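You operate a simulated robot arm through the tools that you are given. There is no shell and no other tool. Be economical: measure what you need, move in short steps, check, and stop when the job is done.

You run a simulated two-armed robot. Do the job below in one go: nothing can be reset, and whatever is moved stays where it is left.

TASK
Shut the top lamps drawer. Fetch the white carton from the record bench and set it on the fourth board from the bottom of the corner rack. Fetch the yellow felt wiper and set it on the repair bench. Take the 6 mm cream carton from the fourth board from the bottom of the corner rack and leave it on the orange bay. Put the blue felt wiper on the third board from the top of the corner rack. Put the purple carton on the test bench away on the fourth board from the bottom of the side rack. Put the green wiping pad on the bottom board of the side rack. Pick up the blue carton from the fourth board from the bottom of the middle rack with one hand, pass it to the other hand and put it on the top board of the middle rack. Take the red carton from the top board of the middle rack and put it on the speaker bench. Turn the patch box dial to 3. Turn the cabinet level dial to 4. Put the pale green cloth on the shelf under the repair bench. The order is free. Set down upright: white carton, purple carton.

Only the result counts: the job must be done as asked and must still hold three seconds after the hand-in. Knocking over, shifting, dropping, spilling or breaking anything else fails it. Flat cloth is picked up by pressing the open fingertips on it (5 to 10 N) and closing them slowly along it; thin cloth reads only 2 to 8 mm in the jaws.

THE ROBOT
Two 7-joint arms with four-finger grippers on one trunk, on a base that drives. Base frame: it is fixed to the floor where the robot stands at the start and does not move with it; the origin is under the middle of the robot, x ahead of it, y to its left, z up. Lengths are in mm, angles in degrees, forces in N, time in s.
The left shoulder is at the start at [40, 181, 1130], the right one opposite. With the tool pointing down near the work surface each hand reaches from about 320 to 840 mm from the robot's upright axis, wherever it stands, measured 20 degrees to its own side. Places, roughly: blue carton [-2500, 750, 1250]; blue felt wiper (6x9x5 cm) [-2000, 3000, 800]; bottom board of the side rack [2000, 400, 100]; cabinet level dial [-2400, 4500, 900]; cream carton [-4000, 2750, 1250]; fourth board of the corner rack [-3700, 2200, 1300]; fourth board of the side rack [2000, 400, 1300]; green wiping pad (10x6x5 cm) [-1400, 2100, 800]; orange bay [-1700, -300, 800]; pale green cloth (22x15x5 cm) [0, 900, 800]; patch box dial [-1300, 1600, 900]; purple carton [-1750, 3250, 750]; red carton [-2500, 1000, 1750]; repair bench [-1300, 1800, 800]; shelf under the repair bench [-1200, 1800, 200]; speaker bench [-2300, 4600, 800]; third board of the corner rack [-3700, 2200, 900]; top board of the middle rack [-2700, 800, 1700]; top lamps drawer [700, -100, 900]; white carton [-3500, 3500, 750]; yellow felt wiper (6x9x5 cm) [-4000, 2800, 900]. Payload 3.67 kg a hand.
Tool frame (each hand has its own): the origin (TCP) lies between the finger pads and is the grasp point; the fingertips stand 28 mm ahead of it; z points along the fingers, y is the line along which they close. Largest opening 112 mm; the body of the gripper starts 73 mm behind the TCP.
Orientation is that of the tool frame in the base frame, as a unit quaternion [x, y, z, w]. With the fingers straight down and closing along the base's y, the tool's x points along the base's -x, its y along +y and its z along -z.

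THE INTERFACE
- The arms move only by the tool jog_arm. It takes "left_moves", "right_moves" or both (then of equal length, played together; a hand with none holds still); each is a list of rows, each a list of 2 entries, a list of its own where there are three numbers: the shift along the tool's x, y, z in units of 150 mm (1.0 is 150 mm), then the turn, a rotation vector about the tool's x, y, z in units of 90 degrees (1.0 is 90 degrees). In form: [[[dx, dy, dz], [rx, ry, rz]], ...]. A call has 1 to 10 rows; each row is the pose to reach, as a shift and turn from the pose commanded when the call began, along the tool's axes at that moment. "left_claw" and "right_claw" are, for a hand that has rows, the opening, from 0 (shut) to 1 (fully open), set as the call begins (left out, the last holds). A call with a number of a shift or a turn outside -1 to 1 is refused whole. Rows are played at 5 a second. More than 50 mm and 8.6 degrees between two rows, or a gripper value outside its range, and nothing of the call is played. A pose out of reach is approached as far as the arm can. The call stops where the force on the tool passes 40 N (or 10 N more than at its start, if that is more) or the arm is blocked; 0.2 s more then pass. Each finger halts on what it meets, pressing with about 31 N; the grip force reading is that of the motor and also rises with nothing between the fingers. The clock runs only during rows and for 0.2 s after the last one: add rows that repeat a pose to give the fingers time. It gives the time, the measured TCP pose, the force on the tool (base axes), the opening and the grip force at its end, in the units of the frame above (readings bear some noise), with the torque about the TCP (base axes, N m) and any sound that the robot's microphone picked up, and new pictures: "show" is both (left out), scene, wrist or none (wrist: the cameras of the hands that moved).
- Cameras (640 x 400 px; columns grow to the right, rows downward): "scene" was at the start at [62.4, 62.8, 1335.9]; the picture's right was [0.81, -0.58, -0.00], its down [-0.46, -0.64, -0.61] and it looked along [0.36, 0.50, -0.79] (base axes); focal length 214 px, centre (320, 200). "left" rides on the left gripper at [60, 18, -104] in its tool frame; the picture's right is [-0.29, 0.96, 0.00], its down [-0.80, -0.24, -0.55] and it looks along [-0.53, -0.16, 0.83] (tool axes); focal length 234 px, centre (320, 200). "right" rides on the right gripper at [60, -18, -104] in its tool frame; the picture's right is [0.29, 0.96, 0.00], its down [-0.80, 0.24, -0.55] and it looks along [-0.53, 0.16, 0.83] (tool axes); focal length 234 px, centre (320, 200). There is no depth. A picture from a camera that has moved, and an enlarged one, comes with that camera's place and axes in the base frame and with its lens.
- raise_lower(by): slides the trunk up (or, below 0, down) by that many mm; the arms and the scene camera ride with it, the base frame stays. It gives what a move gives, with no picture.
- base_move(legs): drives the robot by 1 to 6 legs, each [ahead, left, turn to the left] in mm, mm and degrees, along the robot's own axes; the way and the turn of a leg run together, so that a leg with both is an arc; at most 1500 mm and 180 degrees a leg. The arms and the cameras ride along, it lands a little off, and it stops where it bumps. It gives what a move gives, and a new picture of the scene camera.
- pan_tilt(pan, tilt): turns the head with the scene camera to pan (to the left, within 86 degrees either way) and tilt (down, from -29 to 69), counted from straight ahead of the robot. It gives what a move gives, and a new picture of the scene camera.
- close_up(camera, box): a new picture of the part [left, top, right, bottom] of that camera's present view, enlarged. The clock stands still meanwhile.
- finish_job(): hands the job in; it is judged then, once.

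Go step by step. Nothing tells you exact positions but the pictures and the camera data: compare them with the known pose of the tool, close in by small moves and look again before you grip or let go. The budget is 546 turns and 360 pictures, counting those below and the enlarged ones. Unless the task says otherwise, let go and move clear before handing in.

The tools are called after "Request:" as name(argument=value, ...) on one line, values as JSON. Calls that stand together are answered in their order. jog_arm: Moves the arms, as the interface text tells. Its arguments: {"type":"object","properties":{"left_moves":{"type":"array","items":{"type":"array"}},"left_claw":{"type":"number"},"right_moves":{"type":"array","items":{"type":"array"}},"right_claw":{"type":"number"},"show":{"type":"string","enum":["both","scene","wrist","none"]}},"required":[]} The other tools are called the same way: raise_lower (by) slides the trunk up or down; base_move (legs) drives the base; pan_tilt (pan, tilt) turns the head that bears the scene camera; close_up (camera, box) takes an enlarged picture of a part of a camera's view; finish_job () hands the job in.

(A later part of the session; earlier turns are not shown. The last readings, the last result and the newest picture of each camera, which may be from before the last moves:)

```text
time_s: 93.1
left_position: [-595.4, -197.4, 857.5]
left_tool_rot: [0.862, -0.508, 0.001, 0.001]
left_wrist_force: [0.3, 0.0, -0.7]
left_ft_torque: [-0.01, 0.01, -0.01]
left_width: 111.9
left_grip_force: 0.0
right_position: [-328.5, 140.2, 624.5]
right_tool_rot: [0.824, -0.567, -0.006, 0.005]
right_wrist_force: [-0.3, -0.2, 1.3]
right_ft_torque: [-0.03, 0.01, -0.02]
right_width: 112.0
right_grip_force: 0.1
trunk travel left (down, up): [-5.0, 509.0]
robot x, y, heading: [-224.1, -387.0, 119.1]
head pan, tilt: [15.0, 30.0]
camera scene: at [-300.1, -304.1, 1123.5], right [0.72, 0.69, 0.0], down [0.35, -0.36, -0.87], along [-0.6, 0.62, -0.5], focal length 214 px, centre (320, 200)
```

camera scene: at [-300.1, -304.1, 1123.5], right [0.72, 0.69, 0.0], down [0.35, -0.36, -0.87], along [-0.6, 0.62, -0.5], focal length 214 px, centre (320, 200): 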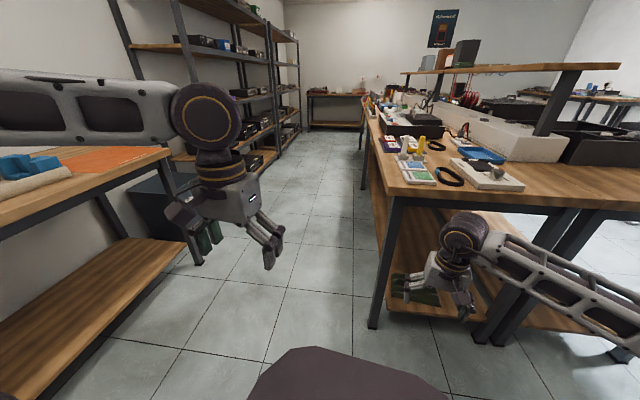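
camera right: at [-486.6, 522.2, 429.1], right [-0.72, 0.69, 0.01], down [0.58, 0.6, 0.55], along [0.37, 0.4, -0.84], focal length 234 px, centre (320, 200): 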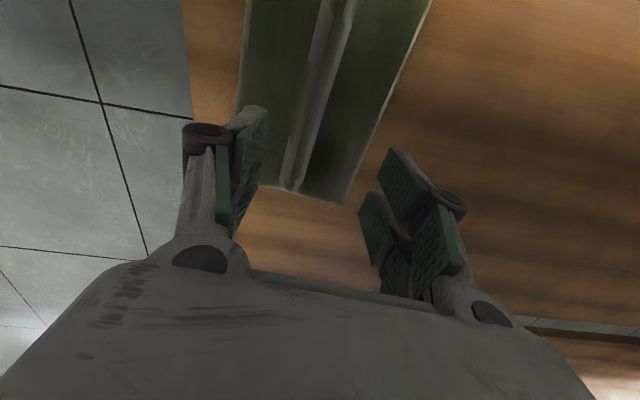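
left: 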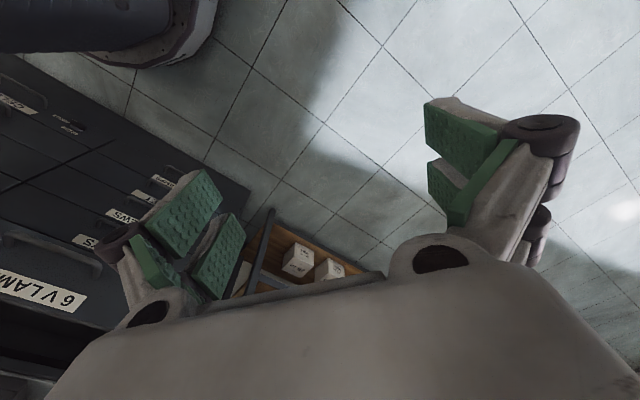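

The cloth sits well on the shelf. I raise the trunk and tuck the right hand.

Request:
raise_lower(by=400)

Request:
jog_arm(right_moves=[[[0.25, 0, -0.2], [0, 0, 0]], [[0.5, 0, -0.4], [0, 0, 0]], [[0.75, 0, -0.6], [0, 0, 0]], [[1, 0, -0.8], [0, 0, 0]], [[1, 0, -1], [0, 0, 0]]], show="none")

Request:
raise_lower(by=104)

Request:
pan_tilt(pan=20, tilt=35)

```text
time_s: 96.9
left_position: [-595.2, -197.3, 1256.6]
left_tool_rot: [0.862, -0.507, 0.0, 0.001]
left_wrist_force: [-0.1, 0.9, -0.3]
left_ft_torque: [0.01, 0.0, -0.01]
left_width: 112.0
left_grip_force: 0.1
right_position: [-329.3, 139.3, 1024.2]
right_tool_rot: [0.824, -0.567, -0.004, 0.004]
right_wrist_force: [1.0, 0.4, 0.1]
right_ft_torque: [0.0, -0.02, 0.02]
right_width: 112.2
right_grip_force: 0.1
trunk travel left (down, up): [-405.0, 109.0]
robot x, y, heading: [-227.4, -392.0, 119.0]
head pan, tilt: [15.0, 30.0]
```

```text
time_s: 98.1
left_position: [-594.7, -197.7, 1257.3]
left_tool_rot: [0.862, -0.507, 0.0, 0.001]
left_wrist_force: [-1.1, -0.4, 0.2]
left_ft_torque: [0.01, -0.01, 0.01]
left_width: 112.0
left_grip_force: 0.1
right_position: [-274.5, 1.6, 1174.2]
right_tool_rot: [0.824, -0.567, -0.004, 0.004]
right_wrist_force: [-0.3, 0.5, 0.0]
right_ft_torque: [0.01, -0.03, -0.02]
right_width: 111.9
right_grip_force: 0.2
trunk travel left (down, up): [-405.0, 109.0]
robot x, y, heading: [-224.1, -387.9, 118.9]
head pan, tilt: [15.0, 30.0]
```

```text
time_s: 99.5
left_position: [-595.6, -197.0, 1360.2]
left_tool_rot: [0.862, -0.507, 0.001, 0.001]
left_wrist_force: [0.0, -0.1, 0.6]
left_ft_torque: [-0.01, 0.01, -0.02]
left_width: 112.0
left_grip_force: 0.1
right_position: [-273.4, 1.5, 1278.0]
right_tool_rot: [0.823, -0.567, -0.005, 0.004]
right_wrist_force: [-0.3, 0.4, 0.0]
right_ft_torque: [-0.02, 0.0, 0.01]
right_width: 111.9
right_grip_force: 0.0
trunk travel left (down, up): [-509.0, 5.0]
robot x, y, heading: [-230.5, -391.2, 119.0]
head pan, tilt: [15.0, 30.0]
```

```text
time_s: 100.1
left_position: [-596.3, -198.1, 1361.7]
left_tool_rot: [0.862, -0.507, 0.001, 0.0]
left_wrist_force: [-0.2, 0.5, 0.8]
left_ft_torque: [0.02, -0.01, 0.0]
left_width: 112.0
left_grip_force: 0.1
right_position: [-274.5, 3.0, 1278.4]
right_tool_rot: [0.824, -0.567, -0.005, 0.004]
right_wrist_force: [-0.7, 0.6, 0.6]
right_ft_torque: [0.01, -0.02, -0.01]
right_width: 112.2
right_grip_force: 0.1
trunk travel left (down, up): [-509.0, 5.0]
robot x, y, heading: [-222.5, -387.2, 119.1]
head pan, tilt: [20.0, 35.0]
camera scene: at [-303.8, -311.3, 1618.8], right [0.66, 0.75, 0.0], down [0.43, -0.38, -0.82], along [-0.62, 0.54, -0.57], focal length 214 px, centre (320, 200)
```

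scene: 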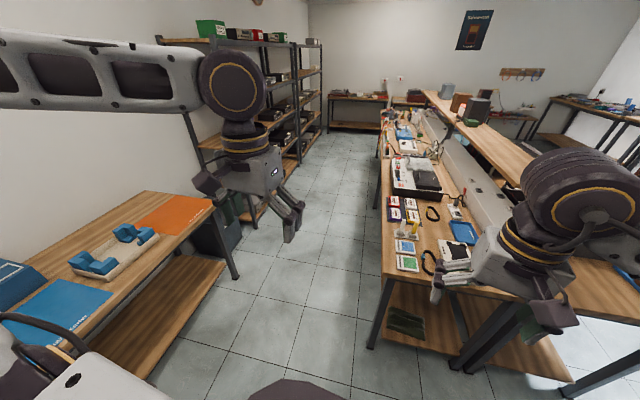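

Request:
close_up(camera="scene", box=[150, 10, 350, 230])

Request:
close_up(camera="scene", box=[300, 60, 480, 170])

```text
1.82 times, centred on (250, 120) of scene
camera zoom: at [-303.8, -311.3, 1618.8], right [0.66, 0.75, 0.0], down [0.43, -0.38, -0.82], along [-0.62, 0.54, -0.57], focal length 390 px, centre (447, 346)
```

zoom: 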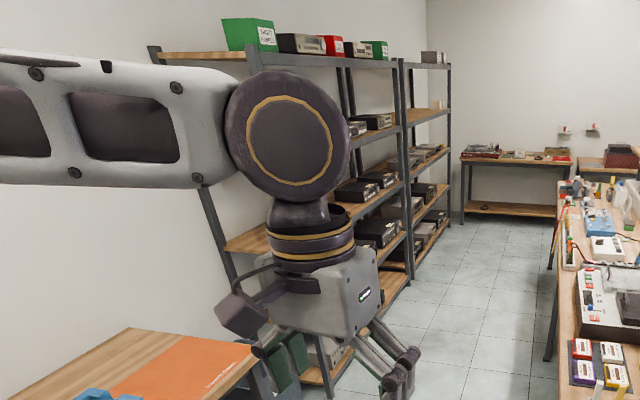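

```text
3.56 times, centred on (390, 115) of scene
camera zoom: at [-303.8, -311.3, 1618.8], right [0.66, 0.75, 0.0], down [0.43, -0.38, -0.82], along [-0.62, 0.54, -0.57], focal length 763 px, centre (71, 502)
```

zoom: 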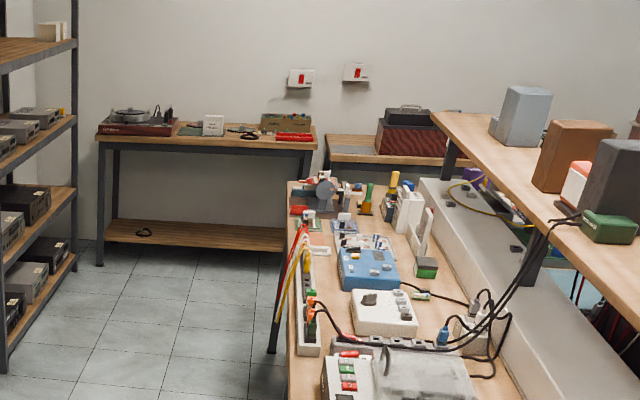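

Now I drive into the aisle between racks and repair bench.

Request:
base_move(legs=[[0, 0, 8], [0, 290, 0], [1100, 0, 0]])

Request:
pan_tilt(pan=60, tilt=15)

Request:
pan_tilt(pan=-50, tilt=35)

```text
time_s: 108.2
left_position: [-1509.0, 448.2, 1362.3]
left_tool_rot: [0.895, -0.447, 0.001, 0.0]
left_wrist_force: [-0.2, 0.0, -0.3]
left_ft_torque: [0.0, 0.02, -0.02]
left_width: 112.2
left_grip_force: 0.1
right_position: [-1217.6, 690.9, 1278.2]
right_tool_rot: [0.86, -0.51, -0.005, 0.005]
right_wrist_force: [0.8, 0.3, -0.1]
right_ft_torque: [0.06, 0.03, -0.02]
right_width: 111.9
right_grip_force: 0.1
trunk travel left (down, up): [-509.0, 5.0]
robot x, y, heading: [-1116.8, 309.6, 126.8]
head pan, tilt: [20.0, 35.0]
camera scene: at [-1203.8, 375.8, 1618.8], right [0.55, 0.84, 0.0], down [0.48, -0.31, -0.82], along [-0.69, 0.45, -0.57], focal length 214 px, centre (320, 200)
```

scene: 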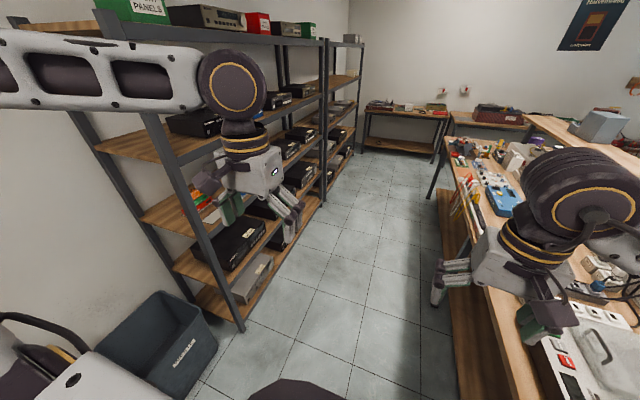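

```text
time_s: 109.3
left_position: [-1508.0, 448.2, 1360.0]
left_tool_rot: [0.894, -0.447, 0.001, 0.0]
left_wrist_force: [-0.3, -0.7, -0.8]
left_ft_torque: [-0.01, 0.02, 0.0]
left_width: 112.2
left_grip_force: 0.2
right_position: [-1217.6, 691.0, 1277.5]
right_tool_rot: [0.86, -0.51, -0.006, 0.003]
right_wrist_force: [-0.3, -0.6, -0.6]
right_ft_torque: [0.02, 0.04, -0.03]
right_width: 112.3
right_grip_force: 0.0
trunk travel left (down, up): [-509.0, 5.0]
robot x, y, heading: [-1117.8, 310.4, 126.5]
head pan, tilt: [60.0, 15.0]
camera scene: at [-1223.1, 317.0, 1650.8], right [-0.12, 0.99, 0.0], down [0.26, 0.03, -0.97], along [-0.96, -0.11, -0.26], focal length 214 px, centre (320, 200)
```

scene: 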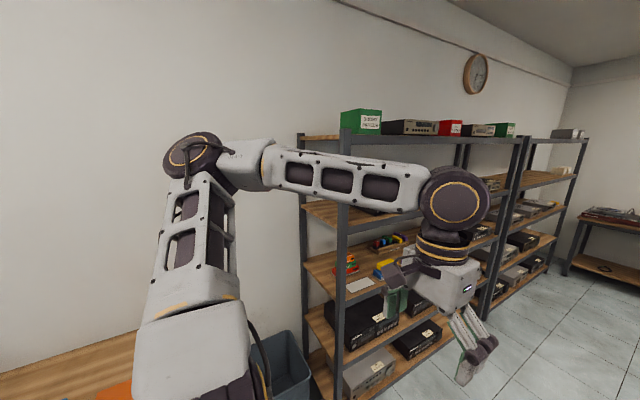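

```text
time_s: 111.2
left_position: [-1509.1, 449.5, 1361.1]
left_tool_rot: [0.895, -0.446, 0.001, 0.0]
left_wrist_force: [-0.3, -0.9, -0.2]
left_ft_torque: [-0.02, 0.0, -0.04]
left_width: 111.9
left_grip_force: 0.0
right_position: [-1218.7, 690.7, 1279.0]
right_tool_rot: [0.86, -0.51, -0.005, 0.004]
right_wrist_force: [-0.1, -0.3, 0.0]
right_ft_torque: [-0.05, -0.02, 0.0]
right_width: 112.2
right_grip_force: 0.2
trunk travel left (down, up): [-509.0, 5.0]
robot x, y, heading: [-1117.8, 309.6, 126.7]
head pan, tilt: [-50.0, 35.0]
camera scene: at [-1110.6, 414.0, 1618.8], right [0.97, -0.23, 0.0], down [-0.13, -0.56, -0.82], along [0.19, 0.8, -0.57], focal length 214 px, centre (320, 200)
```

scene: 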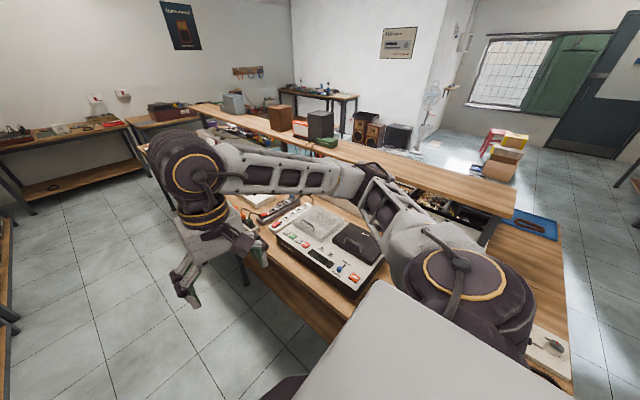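

I drive on to the middle of the middle rack and turn to face it.

Request:
base_move(legs=[[1300, 60, 0], [0, 0, 45], [0, 0, 45]])

Request:
pan_tilt(pan=0, tilt=5)

Request:
pan_tilt(pan=0, tilt=40)

```text
time_s: 122.4
left_position: [-2083.9, 912.3, 1360.0]
left_tool_rot: [0.948, 0.318, 0.001, 0.0]
left_wrist_force: [-0.2, 0.7, 0.0]
left_ft_torque: [0.03, -0.01, 0.02]
left_width: 111.8
left_grip_force: 0.0
right_position: [-2326.5, 1202.6, 1278.7]
right_tool_rot: [0.968, 0.25, 0.0, 0.007]
right_wrist_force: [-0.8, 0.7, 0.2]
right_ft_torque: [0.01, -0.01, -0.03]
right_width: 112.3
right_grip_force: 0.1
trunk travel left (down, up): [-509.0, 5.0]
robot x, y, heading: [-1945.3, 1305.6, -142.5]
head pan, tilt: [-50.0, 35.0]
camera scene: at [-2050.8, 1314.8, 1618.8], right [0.22, 0.97, 0.0], down [0.56, -0.13, -0.82], along [-0.8, 0.18, -0.57], focal length 214 px, centre (320, 200)
```

scene: 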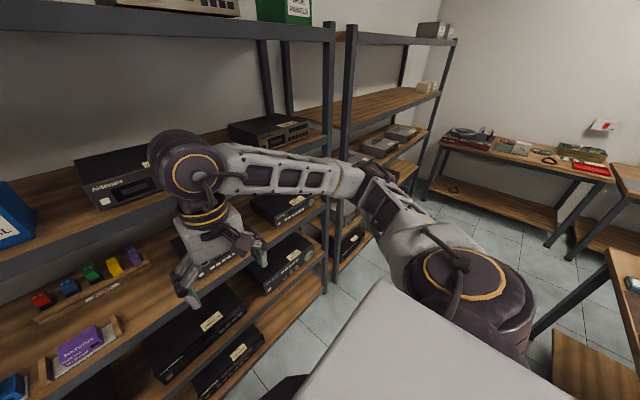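

```text
time_s: 123.5
left_position: [-2084.3, 913.6, 1360.6]
left_tool_rot: [0.948, 0.319, 0.001, 0.0]
left_wrist_force: [-0.2, 0.1, -0.4]
left_ft_torque: [0.0, -0.01, 0.01]
left_width: 112.0
left_grip_force: 0.1
right_position: [-2326.9, 1203.6, 1277.7]
right_tool_rot: [0.968, 0.25, -0.001, 0.007]
right_wrist_force: [-0.2, 0.2, -0.6]
right_ft_torque: [0.03, -0.01, -0.02]
right_width: 111.7
right_grip_force: 0.1
trunk travel left (down, up): [-509.0, 5.0]
robot x, y, heading: [-1945.0, 1306.2, -142.8]
head pan, tilt: [0.0, 5.0]
camera scene: at [-2038.2, 1239.8, 1666.9], right [-0.6, 0.8, 0.0], down [0.07, 0.05, -1.0], along [-0.79, -0.6, -0.09], focal length 214 px, centre (320, 200)
```

scene: 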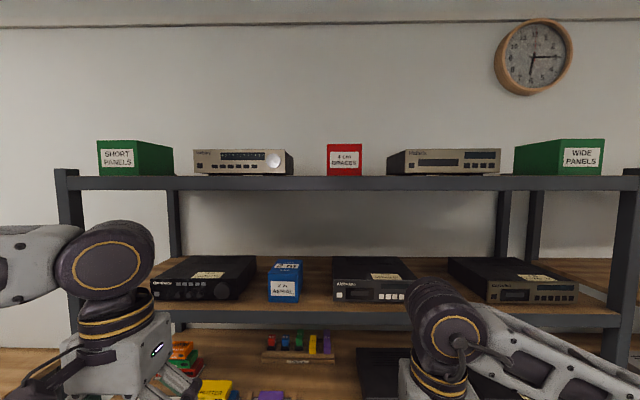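

```text
time_s: 124.5
left_position: [-2084.6, 913.7, 1361.5]
left_tool_rot: [0.948, 0.318, 0.001, -0.001]
left_wrist_force: [0.7, 0.4, 0.9]
left_ft_torque: [-0.02, -0.01, -0.02]
left_width: 112.1
left_grip_force: 0.1
right_position: [-2326.8, 1203.2, 1278.6]
right_tool_rot: [0.968, 0.25, -0.001, 0.006]
right_wrist_force: [0.4, -0.4, -0.2]
right_ft_torque: [0.0, 0.0, 0.0]
right_width: 111.9
right_grip_force: 0.0
trunk travel left (down, up): [-509.0, 5.0]
robot x, y, heading: [-1946.4, 1305.9, -142.9]
head pan, tilt: [0.0, 40.0]
camera scene: at [-2032.5, 1243.7, 1611.3], right [-0.6, 0.8, 0.0], down [0.51, 0.39, -0.77], along [-0.61, -0.46, -0.64], focal length 214 px, centre (320, 200)
```

scene: 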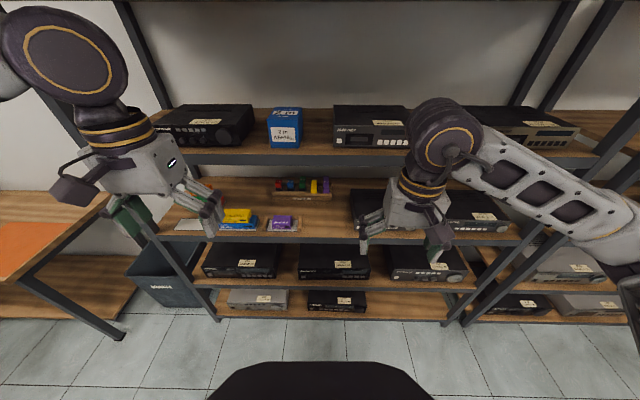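

The blue carton is on the fourth board and the red one on the top board, both straight ahead. I lower the trunk to get parallax for their positions.

Request:
raise_lower(by=-300)

Request:
pan_tilt(pan=0, tilt=5)

Request:
close_up(camera="scene", box=[200, 60, 440, 210])

```text
time_s: 127.5
left_position: [-2084.2, 913.3, 1062.5]
left_tool_rot: [0.948, 0.318, 0.0, 0.0]
left_wrist_force: [-0.2, -0.5, -0.5]
left_ft_torque: [-0.02, 0.02, 0.01]
left_width: 112.0
left_grip_force: 0.1
right_position: [-2326.9, 1202.5, 978.9]
right_tool_rot: [0.968, 0.251, -0.001, 0.007]
right_wrist_force: [0.1, -0.3, -0.6]
right_ft_torque: [-0.01, 0.01, 0.01]
right_width: 111.9
right_grip_force: 0.0
trunk travel left (down, up): [-209.0, 305.0]
robot x, y, heading: [-1947.2, 1305.5, -142.7]
head pan, tilt: [0.0, 40.0]
```

```text
time_s: 128.6
left_position: [-2083.9, 912.8, 1063.0]
left_tool_rot: [0.948, 0.318, 0.0, 0.0]
left_wrist_force: [0.0, -0.9, -0.6]
left_ft_torque: [-0.02, -0.07, -0.02]
left_width: 112.0
left_grip_force: 0.1
right_position: [-2327.4, 1202.7, 979.8]
right_tool_rot: [0.968, 0.251, 0.0, 0.006]
right_wrist_force: [-0.3, 0.2, 0.3]
right_ft_torque: [0.0, -0.02, -0.01]
right_width: 112.0
right_grip_force: 0.0
trunk travel left (down, up): [-209.0, 305.0]
robot x, y, heading: [-1947.9, 1302.5, -142.7]
head pan, tilt: [0.0, 5.0]
camera scene: at [-2038.0, 1239.6, 1367.9], right [-0.6, 0.8, 0.0], down [0.07, 0.05, -1.0], along [-0.79, -0.6, -0.09], focal length 214 px, centre (320, 200)
```

scene: 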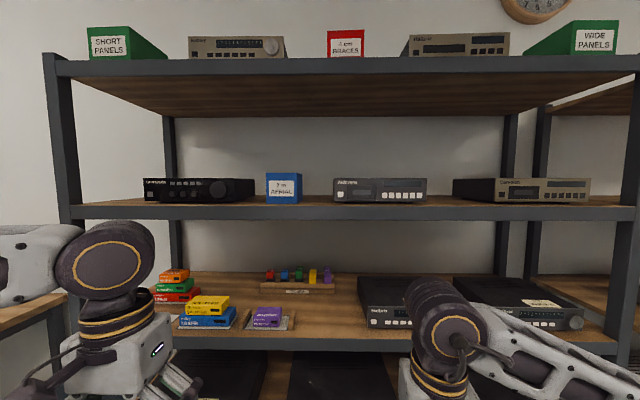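

```text
2.67 times, centred on (320, 135) of scene
camera zoom: at [-2038.0, 1239.6, 1367.9], right [-0.6, 0.8, 0.0], down [0.07, 0.05, -1.0], along [-0.79, -0.6, -0.09], focal length 572 px, centre (320, 373)
```

zoom: 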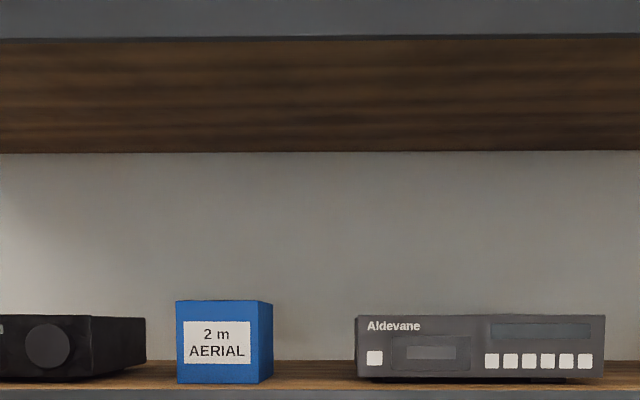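

The board heights come out near 1300 and 1690. The red carton must go first to make room above, so I zoom in on both cartons.

Request:
close_up(camera="scene", box=[260, 10, 420, 110])

Request:
raise_lower(by=300)

Request:
close_up(camera="scene", box=[260, 120, 420, 220])

Request:
close_up(camera="scene", box=[220, 230, 380, 330])

```text
4.00 times, centred on (340, 60) of scene
camera zoom: at [-2038.0, 1239.6, 1367.9], right [-0.6, 0.8, 0.0], down [0.07, 0.05, -1.0], along [-0.79, -0.6, -0.09], focal length 858 px, centre (240, 760)
```

zoom: 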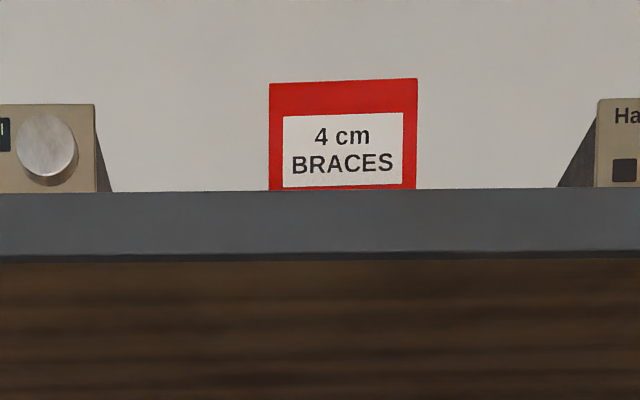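

```text
time_s: 131.6
left_position: [-2083.5, 912.4, 1360.7]
left_tool_rot: [0.948, 0.318, 0.0, 0.0]
left_wrist_force: [0.0, -0.3, 0.0]
left_ft_torque: [-0.03, 0.0, -0.02]
left_width: 112.2
left_grip_force: 0.1
right_position: [-2325.8, 1203.1, 1278.3]
right_tool_rot: [0.968, 0.251, 0.0, 0.006]
right_wrist_force: [-0.6, -1.6, 0.6]
right_ft_torque: [0.01, 0.01, 0.02]
right_width: 111.9
right_grip_force: 0.2
trunk travel left (down, up): [-509.0, 5.0]
robot x, y, heading: [-1947.0, 1307.5, -142.8]
head pan, tilt: [0.0, 5.0]
```

```text
4.00 times, centred on (340, 170) of scene
camera zoom: at [-2038.0, 1239.6, 1667.1], right [-0.6, 0.8, 0.0], down [0.07, 0.05, -1.0], along [-0.79, -0.6, -0.09], focal length 858 px, centre (240, 320)
```

zoom: 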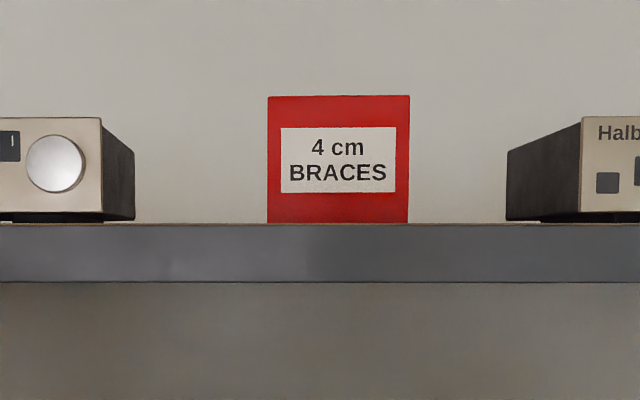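

```text
4.00 times, centred on (300, 280) of scene
camera zoom: at [-2038.0, 1239.6, 1667.1], right [-0.6, 0.8, 0.0], down [0.07, 0.05, -1.0], along [-0.79, -0.6, -0.09], focal length 858 px, centre (400, -120)
```

zoom: 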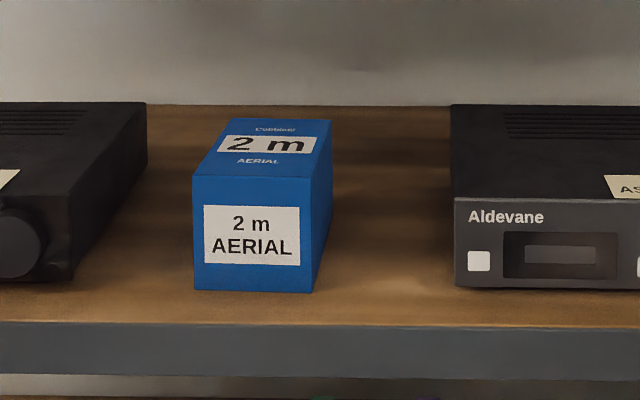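

I now have good geometry: red carton ≈101 wide, 90 high, its front face 35 mm behind the edge of the top board (z≈1681). I prepare the right hand, pitched forward.

Request:
jog_arm(right_moves=[[[0, 0, -0.25], [0, 0, -0.09]], [[0, 0, -0.5], [0, 0, -0.09]], [[0, 0, -0.75], [0, 0, -0.09]], [[0, 0, -1], [0, 0, -0.09]]], right_claw=1, show="none")

Request:
jog_arm(right_moves=[[[-0.05, 0, -0.15], [0, -0.09, 0]], [[-0.1, 0, -0.3], [0, -0.18, 0]], [[-0.15, 0, -0.45], [0, -0.27, 0]], [[-0.2, 0, -0.6], [0, -0.36, 0]], [[-0.25, 0, -0.75], [0, -0.45, 0]], [[-0.3, 0, -0.9], [0, -0.54, 0]], [[-0.35, 0, -1], [0, -0.62, 0]], [[-0.4, 0, -1], [0, -0.667, 0]]])

```text
time_s: 132.6
left_position: [-2083.4, 912.8, 1361.3]
left_tool_rot: [0.948, 0.319, 0.0, 0.0]
left_wrist_force: [0.3, -0.7, -0.5]
left_ft_torque: [0.0, 0.04, 0.03]
left_width: 112.0
left_grip_force: 0.1
right_position: [-2325.1, 1202.9, 1430.6]
right_tool_rot: [0.948, 0.319, -0.001, 0.006]
right_wrist_force: [-0.5, 0.6, -0.1]
right_ft_torque: [0.0, 0.03, 0.05]
right_width: 112.0
right_grip_force: 0.0
trunk travel left (down, up): [-509.0, 5.0]
robot x, y, heading: [-1944.9, 1302.5, -142.8]
head pan, tilt: [0.0, 5.0]
```

```text
time_s: 134.4
left_position: [-2084.1, 912.8, 1359.9]
left_tool_rot: [0.948, 0.319, 0.001, 0.0]
left_wrist_force: [-0.3, -0.6, 0.1]
left_ft_torque: [-0.01, -0.02, 0.03]
left_width: 112.0
left_grip_force: 0.0
right_position: [-2376.0, 1170.0, 1579.4]
right_tool_rot: [0.82, 0.271, -0.476, 0.165]
right_wrist_force: [-0.1, -0.4, 0.6]
right_ft_torque: [0.03, 0.0, -0.03]
right_width: 112.0
right_grip_force: 0.2
trunk travel left (down, up): [-509.0, 5.0]
robot x, y, heading: [-1949.4, 1306.4, -143.0]
head pan, tilt: [0.0, 5.0]
camera scene: at [-2038.3, 1239.9, 1667.0], right [-0.6, 0.8, 0.0], down [0.07, 0.05, -1.0], along [-0.79, -0.6, -0.09], focal length 214 px, centre (320, 200)
camera right: at [-2290.0, 1256.3, 1578.2], right [0.69, -0.68, -0.24], down [0.21, -0.13, 0.97], along [-0.69, -0.72, 0.05], focal length 234 px, centre (320, 200)
```

scene: 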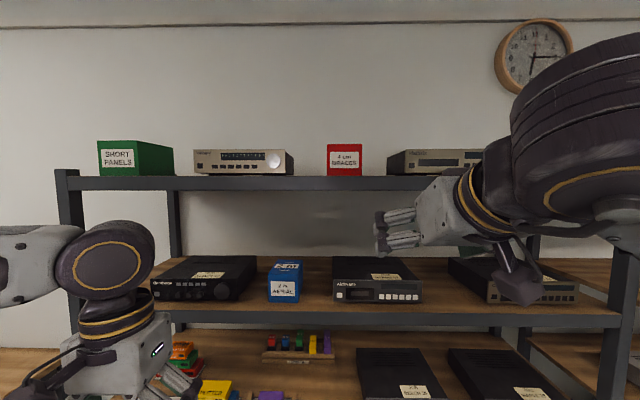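
right: 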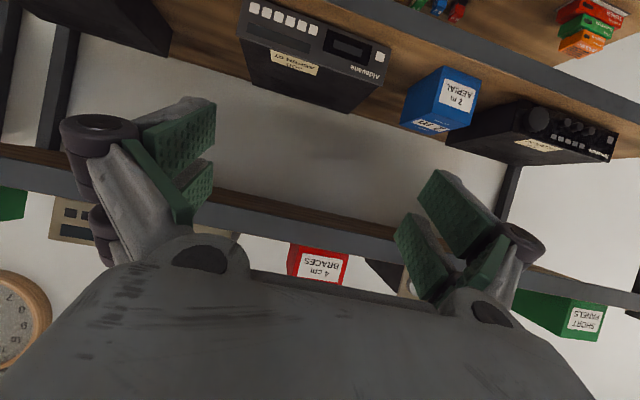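

Request:
jog_arm(right_moves=[[[-0.2, 0.11, -0.04], [0, 0, 0]], [[-0.4, 0.22, -0.08], [0, 0, 0]], [[-0.6, 0.33, -0.12], [0, 0, 0]], [[-0.8, 0.43, -0.15], [0, 0, 0]], [[-0.975, 0.53, -0.18], [0, 0, 0]]], show="none")

Request:
jog_arm(right_moves=[[[-0.15, 0, 0.23], [0, 0, 0]], [[-0.3, 0, 0.46], [0, 0, 0]], [[-0.463, 0, 0.695], [0, 0, 0]]])

```text
time_s: 135.6
left_position: [-2082.9, 911.2, 1361.4]
left_tool_rot: [0.948, 0.318, 0.001, -0.001]
left_wrist_force: [-0.7, 0.0, 0.2]
left_ft_torque: [0.03, 0.04, 0.03]
left_width: 111.9
left_grip_force: 0.0
right_position: [-2367.0, 1076.3, 1721.9]
right_tool_rot: [0.82, 0.273, -0.476, 0.165]
right_wrist_force: [0.4, -1.1, 0.4]
right_ft_torque: [0.01, 0.02, 0.0]
right_width: 112.0
right_grip_force: 0.0
trunk travel left (down, up): [-509.0, 5.0]
robot x, y, heading: [-1949.6, 1302.3, -142.6]
head pan, tilt: [0.0, 5.0]
```

```text
time_s: 136.4
left_position: [-2084.4, 912.0, 1361.3]
left_tool_rot: [0.948, 0.319, 0.001, 0.0]
left_wrist_force: [-0.3, -0.4, -0.7]
left_ft_torque: [-0.03, -0.03, 0.02]
left_width: 112.0
left_grip_force: 0.2
right_position: [-2467.8, 1002.0, 1729.9]
right_tool_rot: [0.82, 0.272, -0.475, 0.164]
right_wrist_force: [0.4, 0.3, -0.4]
right_ft_torque: [0.03, -0.05, -0.05]
right_width: 111.9
right_grip_force: 0.2
trunk travel left (down, up): [-509.0, 5.0]
robot x, y, heading: [-1945.3, 1305.7, -143.0]
head pan, tilt: [0.0, 5.0]
camera scene: at [-2038.5, 1238.5, 1666.9], right [-0.6, 0.8, 0.0], down [0.07, 0.05, -1.0], along [-0.79, -0.6, -0.09], focal length 214 px, centre (320, 200)
camera right: at [-2382.0, 1088.6, 1729.1], right [0.69, -0.68, -0.24], down [0.21, -0.13, 0.97], along [-0.69, -0.72, 0.05], focal length 234 px, centre (320, 200)
```

scene: 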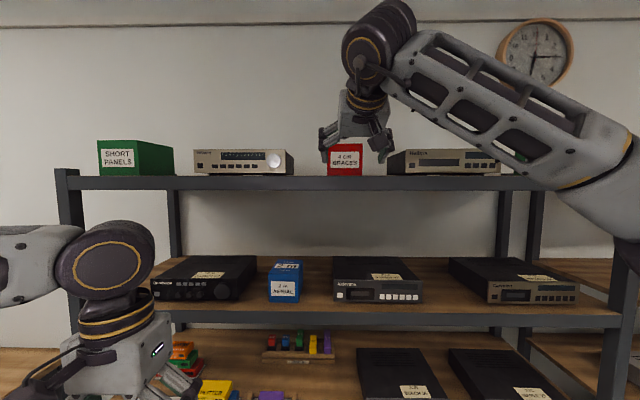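
right: 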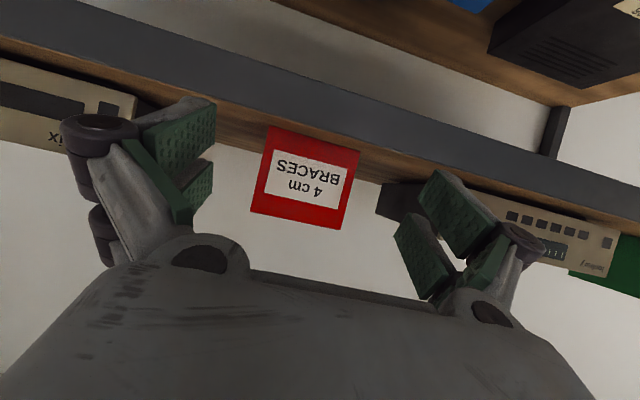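

The red carton is well centred in front of the jaws. I advance around it.

Request:
jog_arm(right_moves=[[[-0.13, -0.01, 0.22], [0, 0, 0]], [[-0.26, -0.01, 0.45], [0, 0, 0]], [[-0.38, -0.01, 0.67], [0, 0, 0]], [[-0.5, -0.01, 0.87], [0, 0, 0]]])

```text
time_s: 137.4
left_position: [-2084.4, 911.5, 1360.6]
left_tool_rot: [0.948, 0.318, 0.0, -0.001]
left_wrist_force: [0.3, -0.1, 0.1]
left_ft_torque: [0.03, 0.0, -0.02]
left_width: 112.2
left_grip_force: 0.1
right_position: [-2590.2, 910.8, 1732.1]
right_tool_rot: [0.82, 0.272, -0.476, 0.164]
right_wrist_force: [-0.2, 0.2, -0.6]
right_ft_torque: [-0.03, 0.03, -0.01]
right_width: 112.0
right_grip_force: 0.1
trunk travel left (down, up): [-509.0, 5.0]
robot x, y, heading: [-1948.9, 1307.1, -143.1]
head pan, tilt: [0.0, 5.0]
camera scene: at [-2038.1, 1238.0, 1666.9], right [-0.6, 0.8, 0.0], down [0.07, 0.05, -1.0], along [-0.79, -0.6, -0.09], focal length 214 px, centre (320, 200)
camera right: at [-2503.1, 997.0, 1731.0], right [0.69, -0.68, -0.24], down [0.21, -0.13, 0.97], along [-0.69, -0.72, 0.05], focal length 234 px, centre (320, 200)
```

scene: 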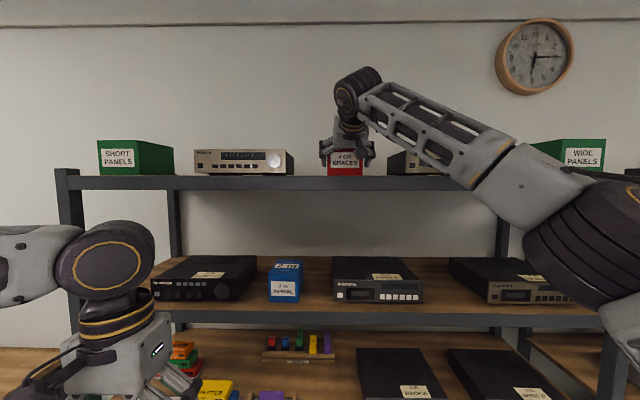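
right: 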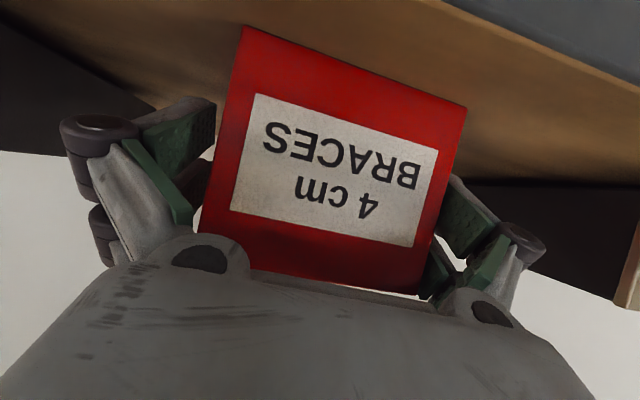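

The fingers straddle the carton. I close and lift.

Request:
jog_arm(right_moves=[[[0, 0, 0], [0, 0, 0]], [[0, 0, 0], [0, 0, 0]], [[0, 0, 0], [0, 0, 0]]], right_claw=0, show="none")

Request:
jog_arm(right_moves=[[[-0.12, 0, -0.07], [0, 0, 0]], [[-0.24, 0, -0.14], [0, 0, 0]]])

```text
time_s: 138.2
left_position: [-2084.0, 913.3, 1362.0]
left_tool_rot: [0.948, 0.318, 0.001, 0.0]
left_wrist_force: [-0.2, -0.3, -0.4]
left_ft_torque: [0.02, -0.01, 0.01]
left_width: 111.9
left_grip_force: 0.1
right_position: [-2588.1, 913.9, 1732.5]
right_tool_rot: [0.82, 0.273, -0.475, 0.165]
right_wrist_force: [0.7, 0.1, 0.7]
right_ft_torque: [0.01, 0.24, -0.11]
right_width: 99.8
right_grip_force: 30.9
trunk travel left (down, up): [-509.0, 5.0]
robot x, y, heading: [-1949.6, 1304.7, -143.2]
head pan, tilt: [0.0, 5.0]
```

```text
time_s: 138.8
left_position: [-2083.5, 912.8, 1359.8]
left_tool_rot: [0.948, 0.318, 0.0, -0.001]
left_wrist_force: [-0.2, -0.1, -0.2]
left_ft_torque: [-0.01, -0.02, 0.03]
left_width: 112.2
left_grip_force: 0.1
right_position: [-2585.9, 913.3, 1772.2]
right_tool_rot: [0.82, 0.274, -0.476, 0.165]
right_wrist_force: [0.2, -0.7, -3.3]
right_ft_torque: [0.09, -0.13, -0.02]
right_width: 99.9
right_grip_force: 30.9
trunk travel left (down, up): [-509.0, 5.0]
robot x, y, heading: [-1948.3, 1303.9, -143.1]
head pan, tilt: [0.0, 5.0]
camera scene: at [-2036.5, 1239.0, 1667.1], right [-0.6, 0.8, 0.0], down [0.07, 0.05, -1.0], along [-0.79, -0.6, -0.09], focal length 214 px, centre (320, 200)
camera right: at [-2499.8, 999.5, 1771.4], right [0.69, -0.68, -0.24], down [0.21, -0.13, 0.97], along [-0.69, -0.72, 0.05], focal length 234 px, centre (320, 200)
```

scene: 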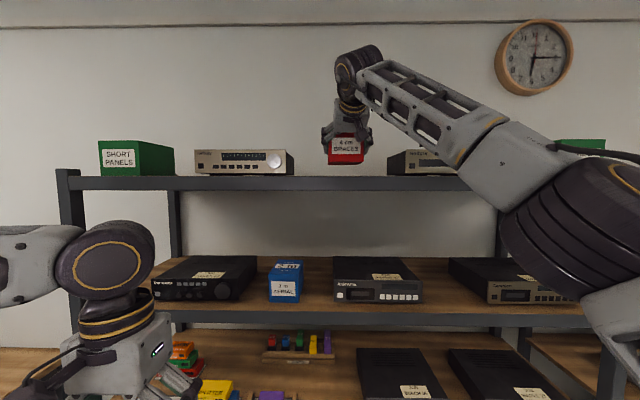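
right: 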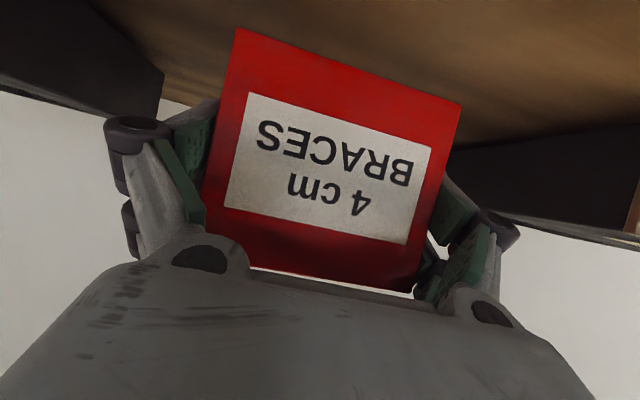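

The red carton is held (100 mm wide). I retract it to the body.

Request:
jog_arm(right_moves=[[[0.15, 0, -0.26], [0, 0, 0]], [[0.3, 0, -0.52], [0, 0, 0]], [[0.45, 0, -0.78], [0, 0, 0]], [[0.57, 0, -1], [0, 0, 0]]], show="none")

Request:
jog_arm(right_moves=[[[0.2, -0.1, -0.2], [0, 0, 0]], [[0.45, -0.2, -0.35], [0, 0, 0]], [[0.7, -0.3, -0.4], [0, 0, 0]], [[0.9, -0.4, -0.4], [0, 0, 0]]], show="none")

Request:
jog_arm(right_moves=[[[0.2, 0, 0], [0, 0, 0]], [[0.45, 0, 0.05], [0, 0, 0]], [[0.7, 0, 0.1], [0, 0, 0]], [[0.9, 0, 0.15], [0, 0, 0]]], show="scene")

```text
time_s: 139.8
left_position: [-2083.8, 913.4, 1360.3]
left_tool_rot: [0.948, 0.318, 0.0, 0.0]
left_wrist_force: [1.0, -0.3, 0.1]
left_ft_torque: [-0.03, 0.0, 0.02]
left_width: 111.7
left_grip_force: 0.1
right_position: [-2450.4, 1020.6, 1769.3]
right_tool_rot: [0.82, 0.272, -0.475, 0.165]
right_wrist_force: [0.2, -0.5, -3.6]
right_ft_torque: [0.09, -0.1, 0.04]
right_width: 99.6
right_grip_force: 31.1
trunk travel left (down, up): [-509.0, 5.0]
robot x, y, heading: [-1947.0, 1302.9, -143.1]
head pan, tilt: [0.0, 5.0]
```

```text
time_s: 140.8
left_position: [-2085.2, 913.5, 1360.6]
left_tool_rot: [0.948, 0.319, 0.001, -0.001]
left_wrist_force: [0.2, 0.1, 0.5]
left_ft_torque: [-0.01, -0.02, 0.02]
left_width: 112.1
left_grip_force: 0.0
right_position: [-2393.9, 1136.9, 1680.1]
right_tool_rot: [0.821, 0.272, -0.473, 0.165]
right_wrist_force: [-0.6, 0.3, -5.0]
right_ft_torque: [0.08, -0.11, 0.03]
right_width: 100.0
right_grip_force: 31.1
trunk travel left (down, up): [-509.0, 5.0]
robot x, y, heading: [-1947.8, 1305.9, -142.8]
head pan, tilt: [0.0, 5.0]
```

```text
time_s: 141.8
left_position: [-2084.0, 912.4, 1361.1]
left_tool_rot: [0.948, 0.318, 0.001, -0.001]
left_wrist_force: [0.7, -0.7, 0.0]
left_ft_torque: [-0.01, 0.0, 0.02]
left_width: 112.1
left_grip_force: 0.0
right_position: [-2352.7, 1165.7, 1553.4]
right_tool_rot: [0.821, 0.271, -0.475, 0.164]
right_wrist_force: [0.5, -1.1, -4.0]
right_ft_torque: [0.09, -0.12, -0.04]
right_width: 100.0
right_grip_force: 31.4
trunk travel left (down, up): [-509.0, 5.0]
robot x, y, heading: [-1946.1, 1308.4, -143.2]
head pan, tilt: [0.0, 5.0]
camera scene: at [-2038.2, 1239.4, 1666.9], right [-0.6, 0.8, 0.0], down [0.07, 0.05, -1.0], along [-0.79, -0.6, -0.09], focal length 214 px, centre (320, 200)
```

scene: 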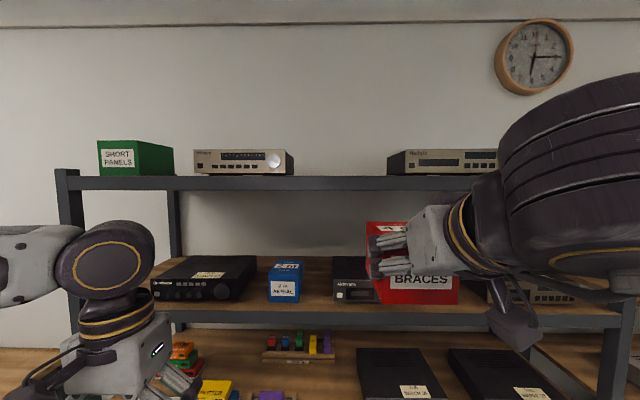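

Now I turn back along the aisle toward the far benches.

Request:
base_move(legs=[[0, 0, -45], [0, 0, -45], [900, -40, 0]])

Request:
pan_tilt(pan=0, tilt=30)

Request:
pan_tilt(pan=-45, tilt=30)

```text
time_s: 151.2
left_position: [-2835.8, 2199.9, 1360.5]
left_tool_rot: [0.893, -0.449, 0.0, 0.0]
left_wrist_force: [0.1, -0.5, 0.2]
left_ft_torque: [-0.02, 0.02, 0.0]
left_width: 112.0
left_grip_force: 0.1
right_position: [-2580.1, 2465.5, 1554.4]
right_tool_rot: [0.77, -0.392, -0.451, -0.223]
right_wrist_force: [0.1, -0.8, -3.7]
right_ft_torque: [-0.13, -0.08, -0.01]
right_width: 99.8
right_grip_force: 30.8
trunk travel left (down, up): [-509.0, 5.0]
robot x, y, heading: [-2446.2, 2058.5, 126.2]
head pan, tilt: [0.0, 5.0]
camera scene: at [-2513.2, 2150.3, 1667.1], right [0.8, 0.6, 0.0], down [0.05, -0.07, -1.0], along [-0.59, 0.8, -0.09], focal length 214 px, centre (320, 200)
```

scene: 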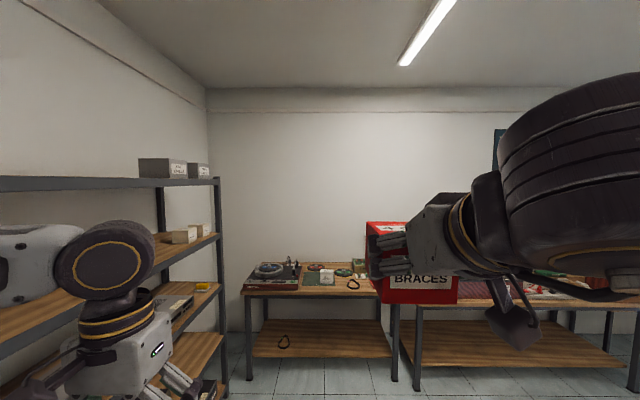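

```text
time_s: 152.1
left_position: [-2836.7, 2199.8, 1360.8]
left_tool_rot: [0.893, -0.45, 0.001, 0.0]
left_wrist_force: [-0.3, 0.5, -1.0]
left_ft_torque: [-0.02, 0.01, -0.03]
left_width: 112.1
left_grip_force: 0.1
right_position: [-2580.7, 2466.6, 1553.2]
right_tool_rot: [0.771, -0.391, -0.451, -0.221]
right_wrist_force: [0.4, 0.1, -4.1]
right_ft_torque: [-0.11, -0.11, 0.02]
right_width: 99.9
right_grip_force: 30.8
trunk travel left (down, up): [-509.0, 5.0]
robot x, y, heading: [-2443.7, 2060.8, 126.5]
head pan, tilt: [0.0, 30.0]
camera scene: at [-2513.3, 2150.7, 1626.6], right [0.8, 0.6, 0.0], down [0.3, -0.4, -0.87], along [-0.52, 0.7, -0.5], focal length 214 px, centre (320, 200)
```

scene: 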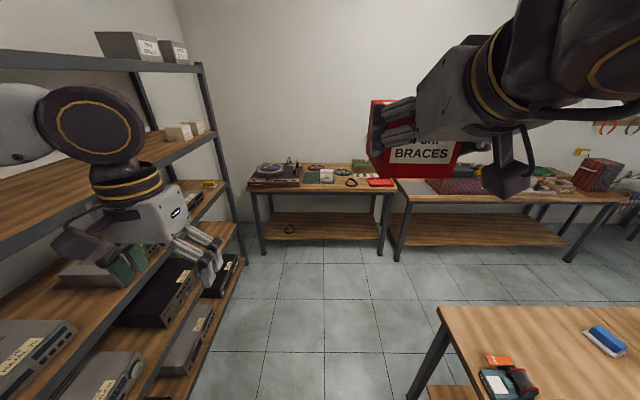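

```text
time_s: 153.2
left_position: [-2836.9, 2200.5, 1360.7]
left_tool_rot: [0.893, -0.45, 0.001, 0.001]
left_wrist_force: [0.7, 0.7, -0.9]
left_ft_torque: [0.0, -0.01, 0.01]
left_width: 112.2
left_grip_force: 0.0
right_position: [-2580.1, 2466.6, 1552.2]
right_tool_rot: [0.771, -0.392, -0.451, -0.222]
right_wrist_force: [0.2, 0.6, -3.8]
right_ft_torque: [-0.11, -0.09, -0.06]
right_width: 100.0
right_grip_force: 30.7
trunk travel left (down, up): [-509.0, 5.0]
robot x, y, heading: [-2447.9, 2060.1, 126.6]
head pan, tilt: [-45.0, 30.0]
camera scene: at [-2446.0, 2167.1, 1626.5], right [0.99, -0.15, 0.0], down [-0.07, -0.49, -0.87], along [0.13, 0.86, -0.5], focal length 214 px, centre (320, 200)
```

scene: 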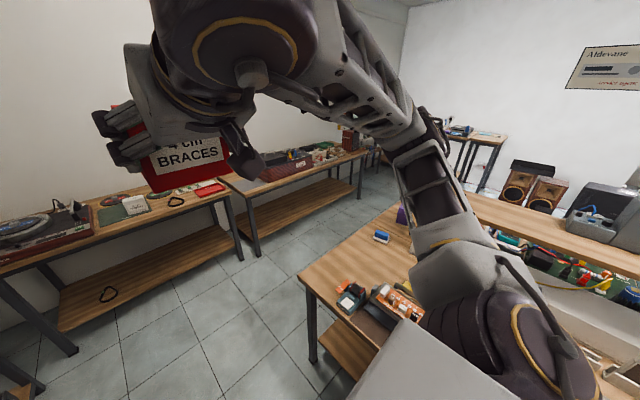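

I see the blue wiper and purple carton at the island's far end, the white carton on the record bench. I drive to the end of the aisle.

Request:
base_move(legs=[[1130, 0, 0.5]])

Request:
pan_tilt(pan=-75, tilt=30)

```text
time_s: 159.2
left_position: [-3510.3, 3126.3, 1360.8]
left_tool_rot: [0.891, -0.454, 0.0, 0.0]
left_wrist_force: [-0.1, -0.2, -0.8]
left_ft_torque: [0.0, 0.04, 0.02]
left_width: 112.1
left_grip_force: 0.0
right_position: [-3252.4, 3390.0, 1554.2]
right_tool_rot: [0.768, -0.395, -0.451, -0.225]
right_wrist_force: [0.1, 0.6, -4.0]
right_ft_torque: [-0.15, -0.08, -0.01]
right_width: 100.0
right_grip_force: 31.4
trunk travel left (down, up): [-509.0, 5.0]
robot x, y, heading: [-3124.0, 2978.5, 125.9]
head pan, tilt: [-45.0, 30.0]
camera scene: at [-3120.6, 3089.5, 1626.6], right [0.99, -0.16, 0.0], down [-0.08, -0.49, -0.87], along [0.14, 0.86, -0.5], focal length 214 px, centre (320, 200)
```

scene: 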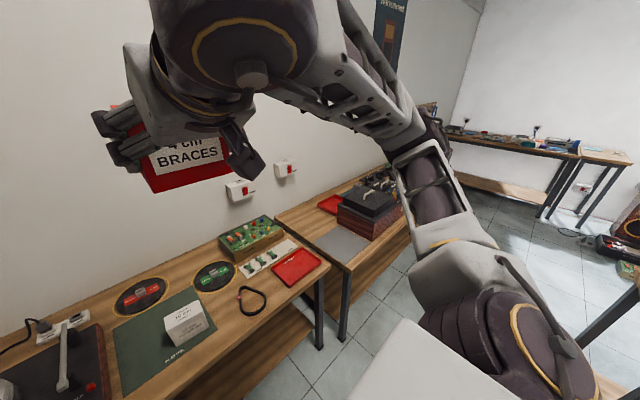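

```text
time_s: 160.2
left_position: [-3512.2, 3128.3, 1362.0]
left_tool_rot: [0.891, -0.454, 0.001, 0.0]
left_wrist_force: [0.5, -0.3, 0.3]
left_ft_torque: [0.0, 0.0, 0.0]
left_width: 111.9
left_grip_force: 0.1
right_position: [-3252.8, 3392.4, 1552.8]
right_tool_rot: [0.769, -0.395, -0.45, -0.223]
right_wrist_force: [-0.9, 0.1, -3.8]
right_ft_torque: [-0.14, -0.08, 0.01]
right_width: 99.9
right_grip_force: 31.3
trunk travel left (down, up): [-509.0, 5.0]
robot x, y, heading: [-3124.1, 2983.6, 125.8]
head pan, tilt: [-75.0, 30.0]
camera scene: at [-3078.7, 3071.4, 1626.6], right [0.78, -0.63, 0.0], down [-0.31, -0.39, -0.87], along [0.55, 0.67, -0.5], focal length 214 px, centre (320, 200)
```

scene: 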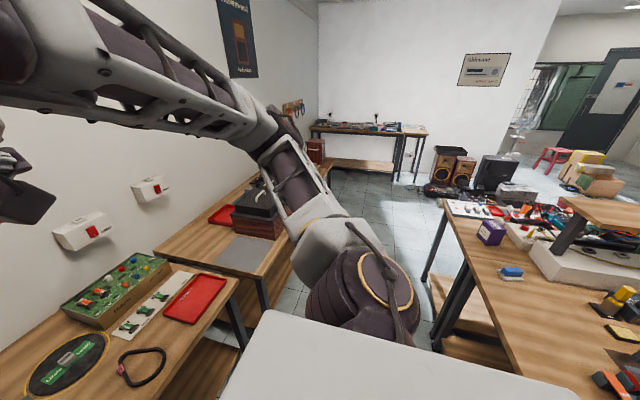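

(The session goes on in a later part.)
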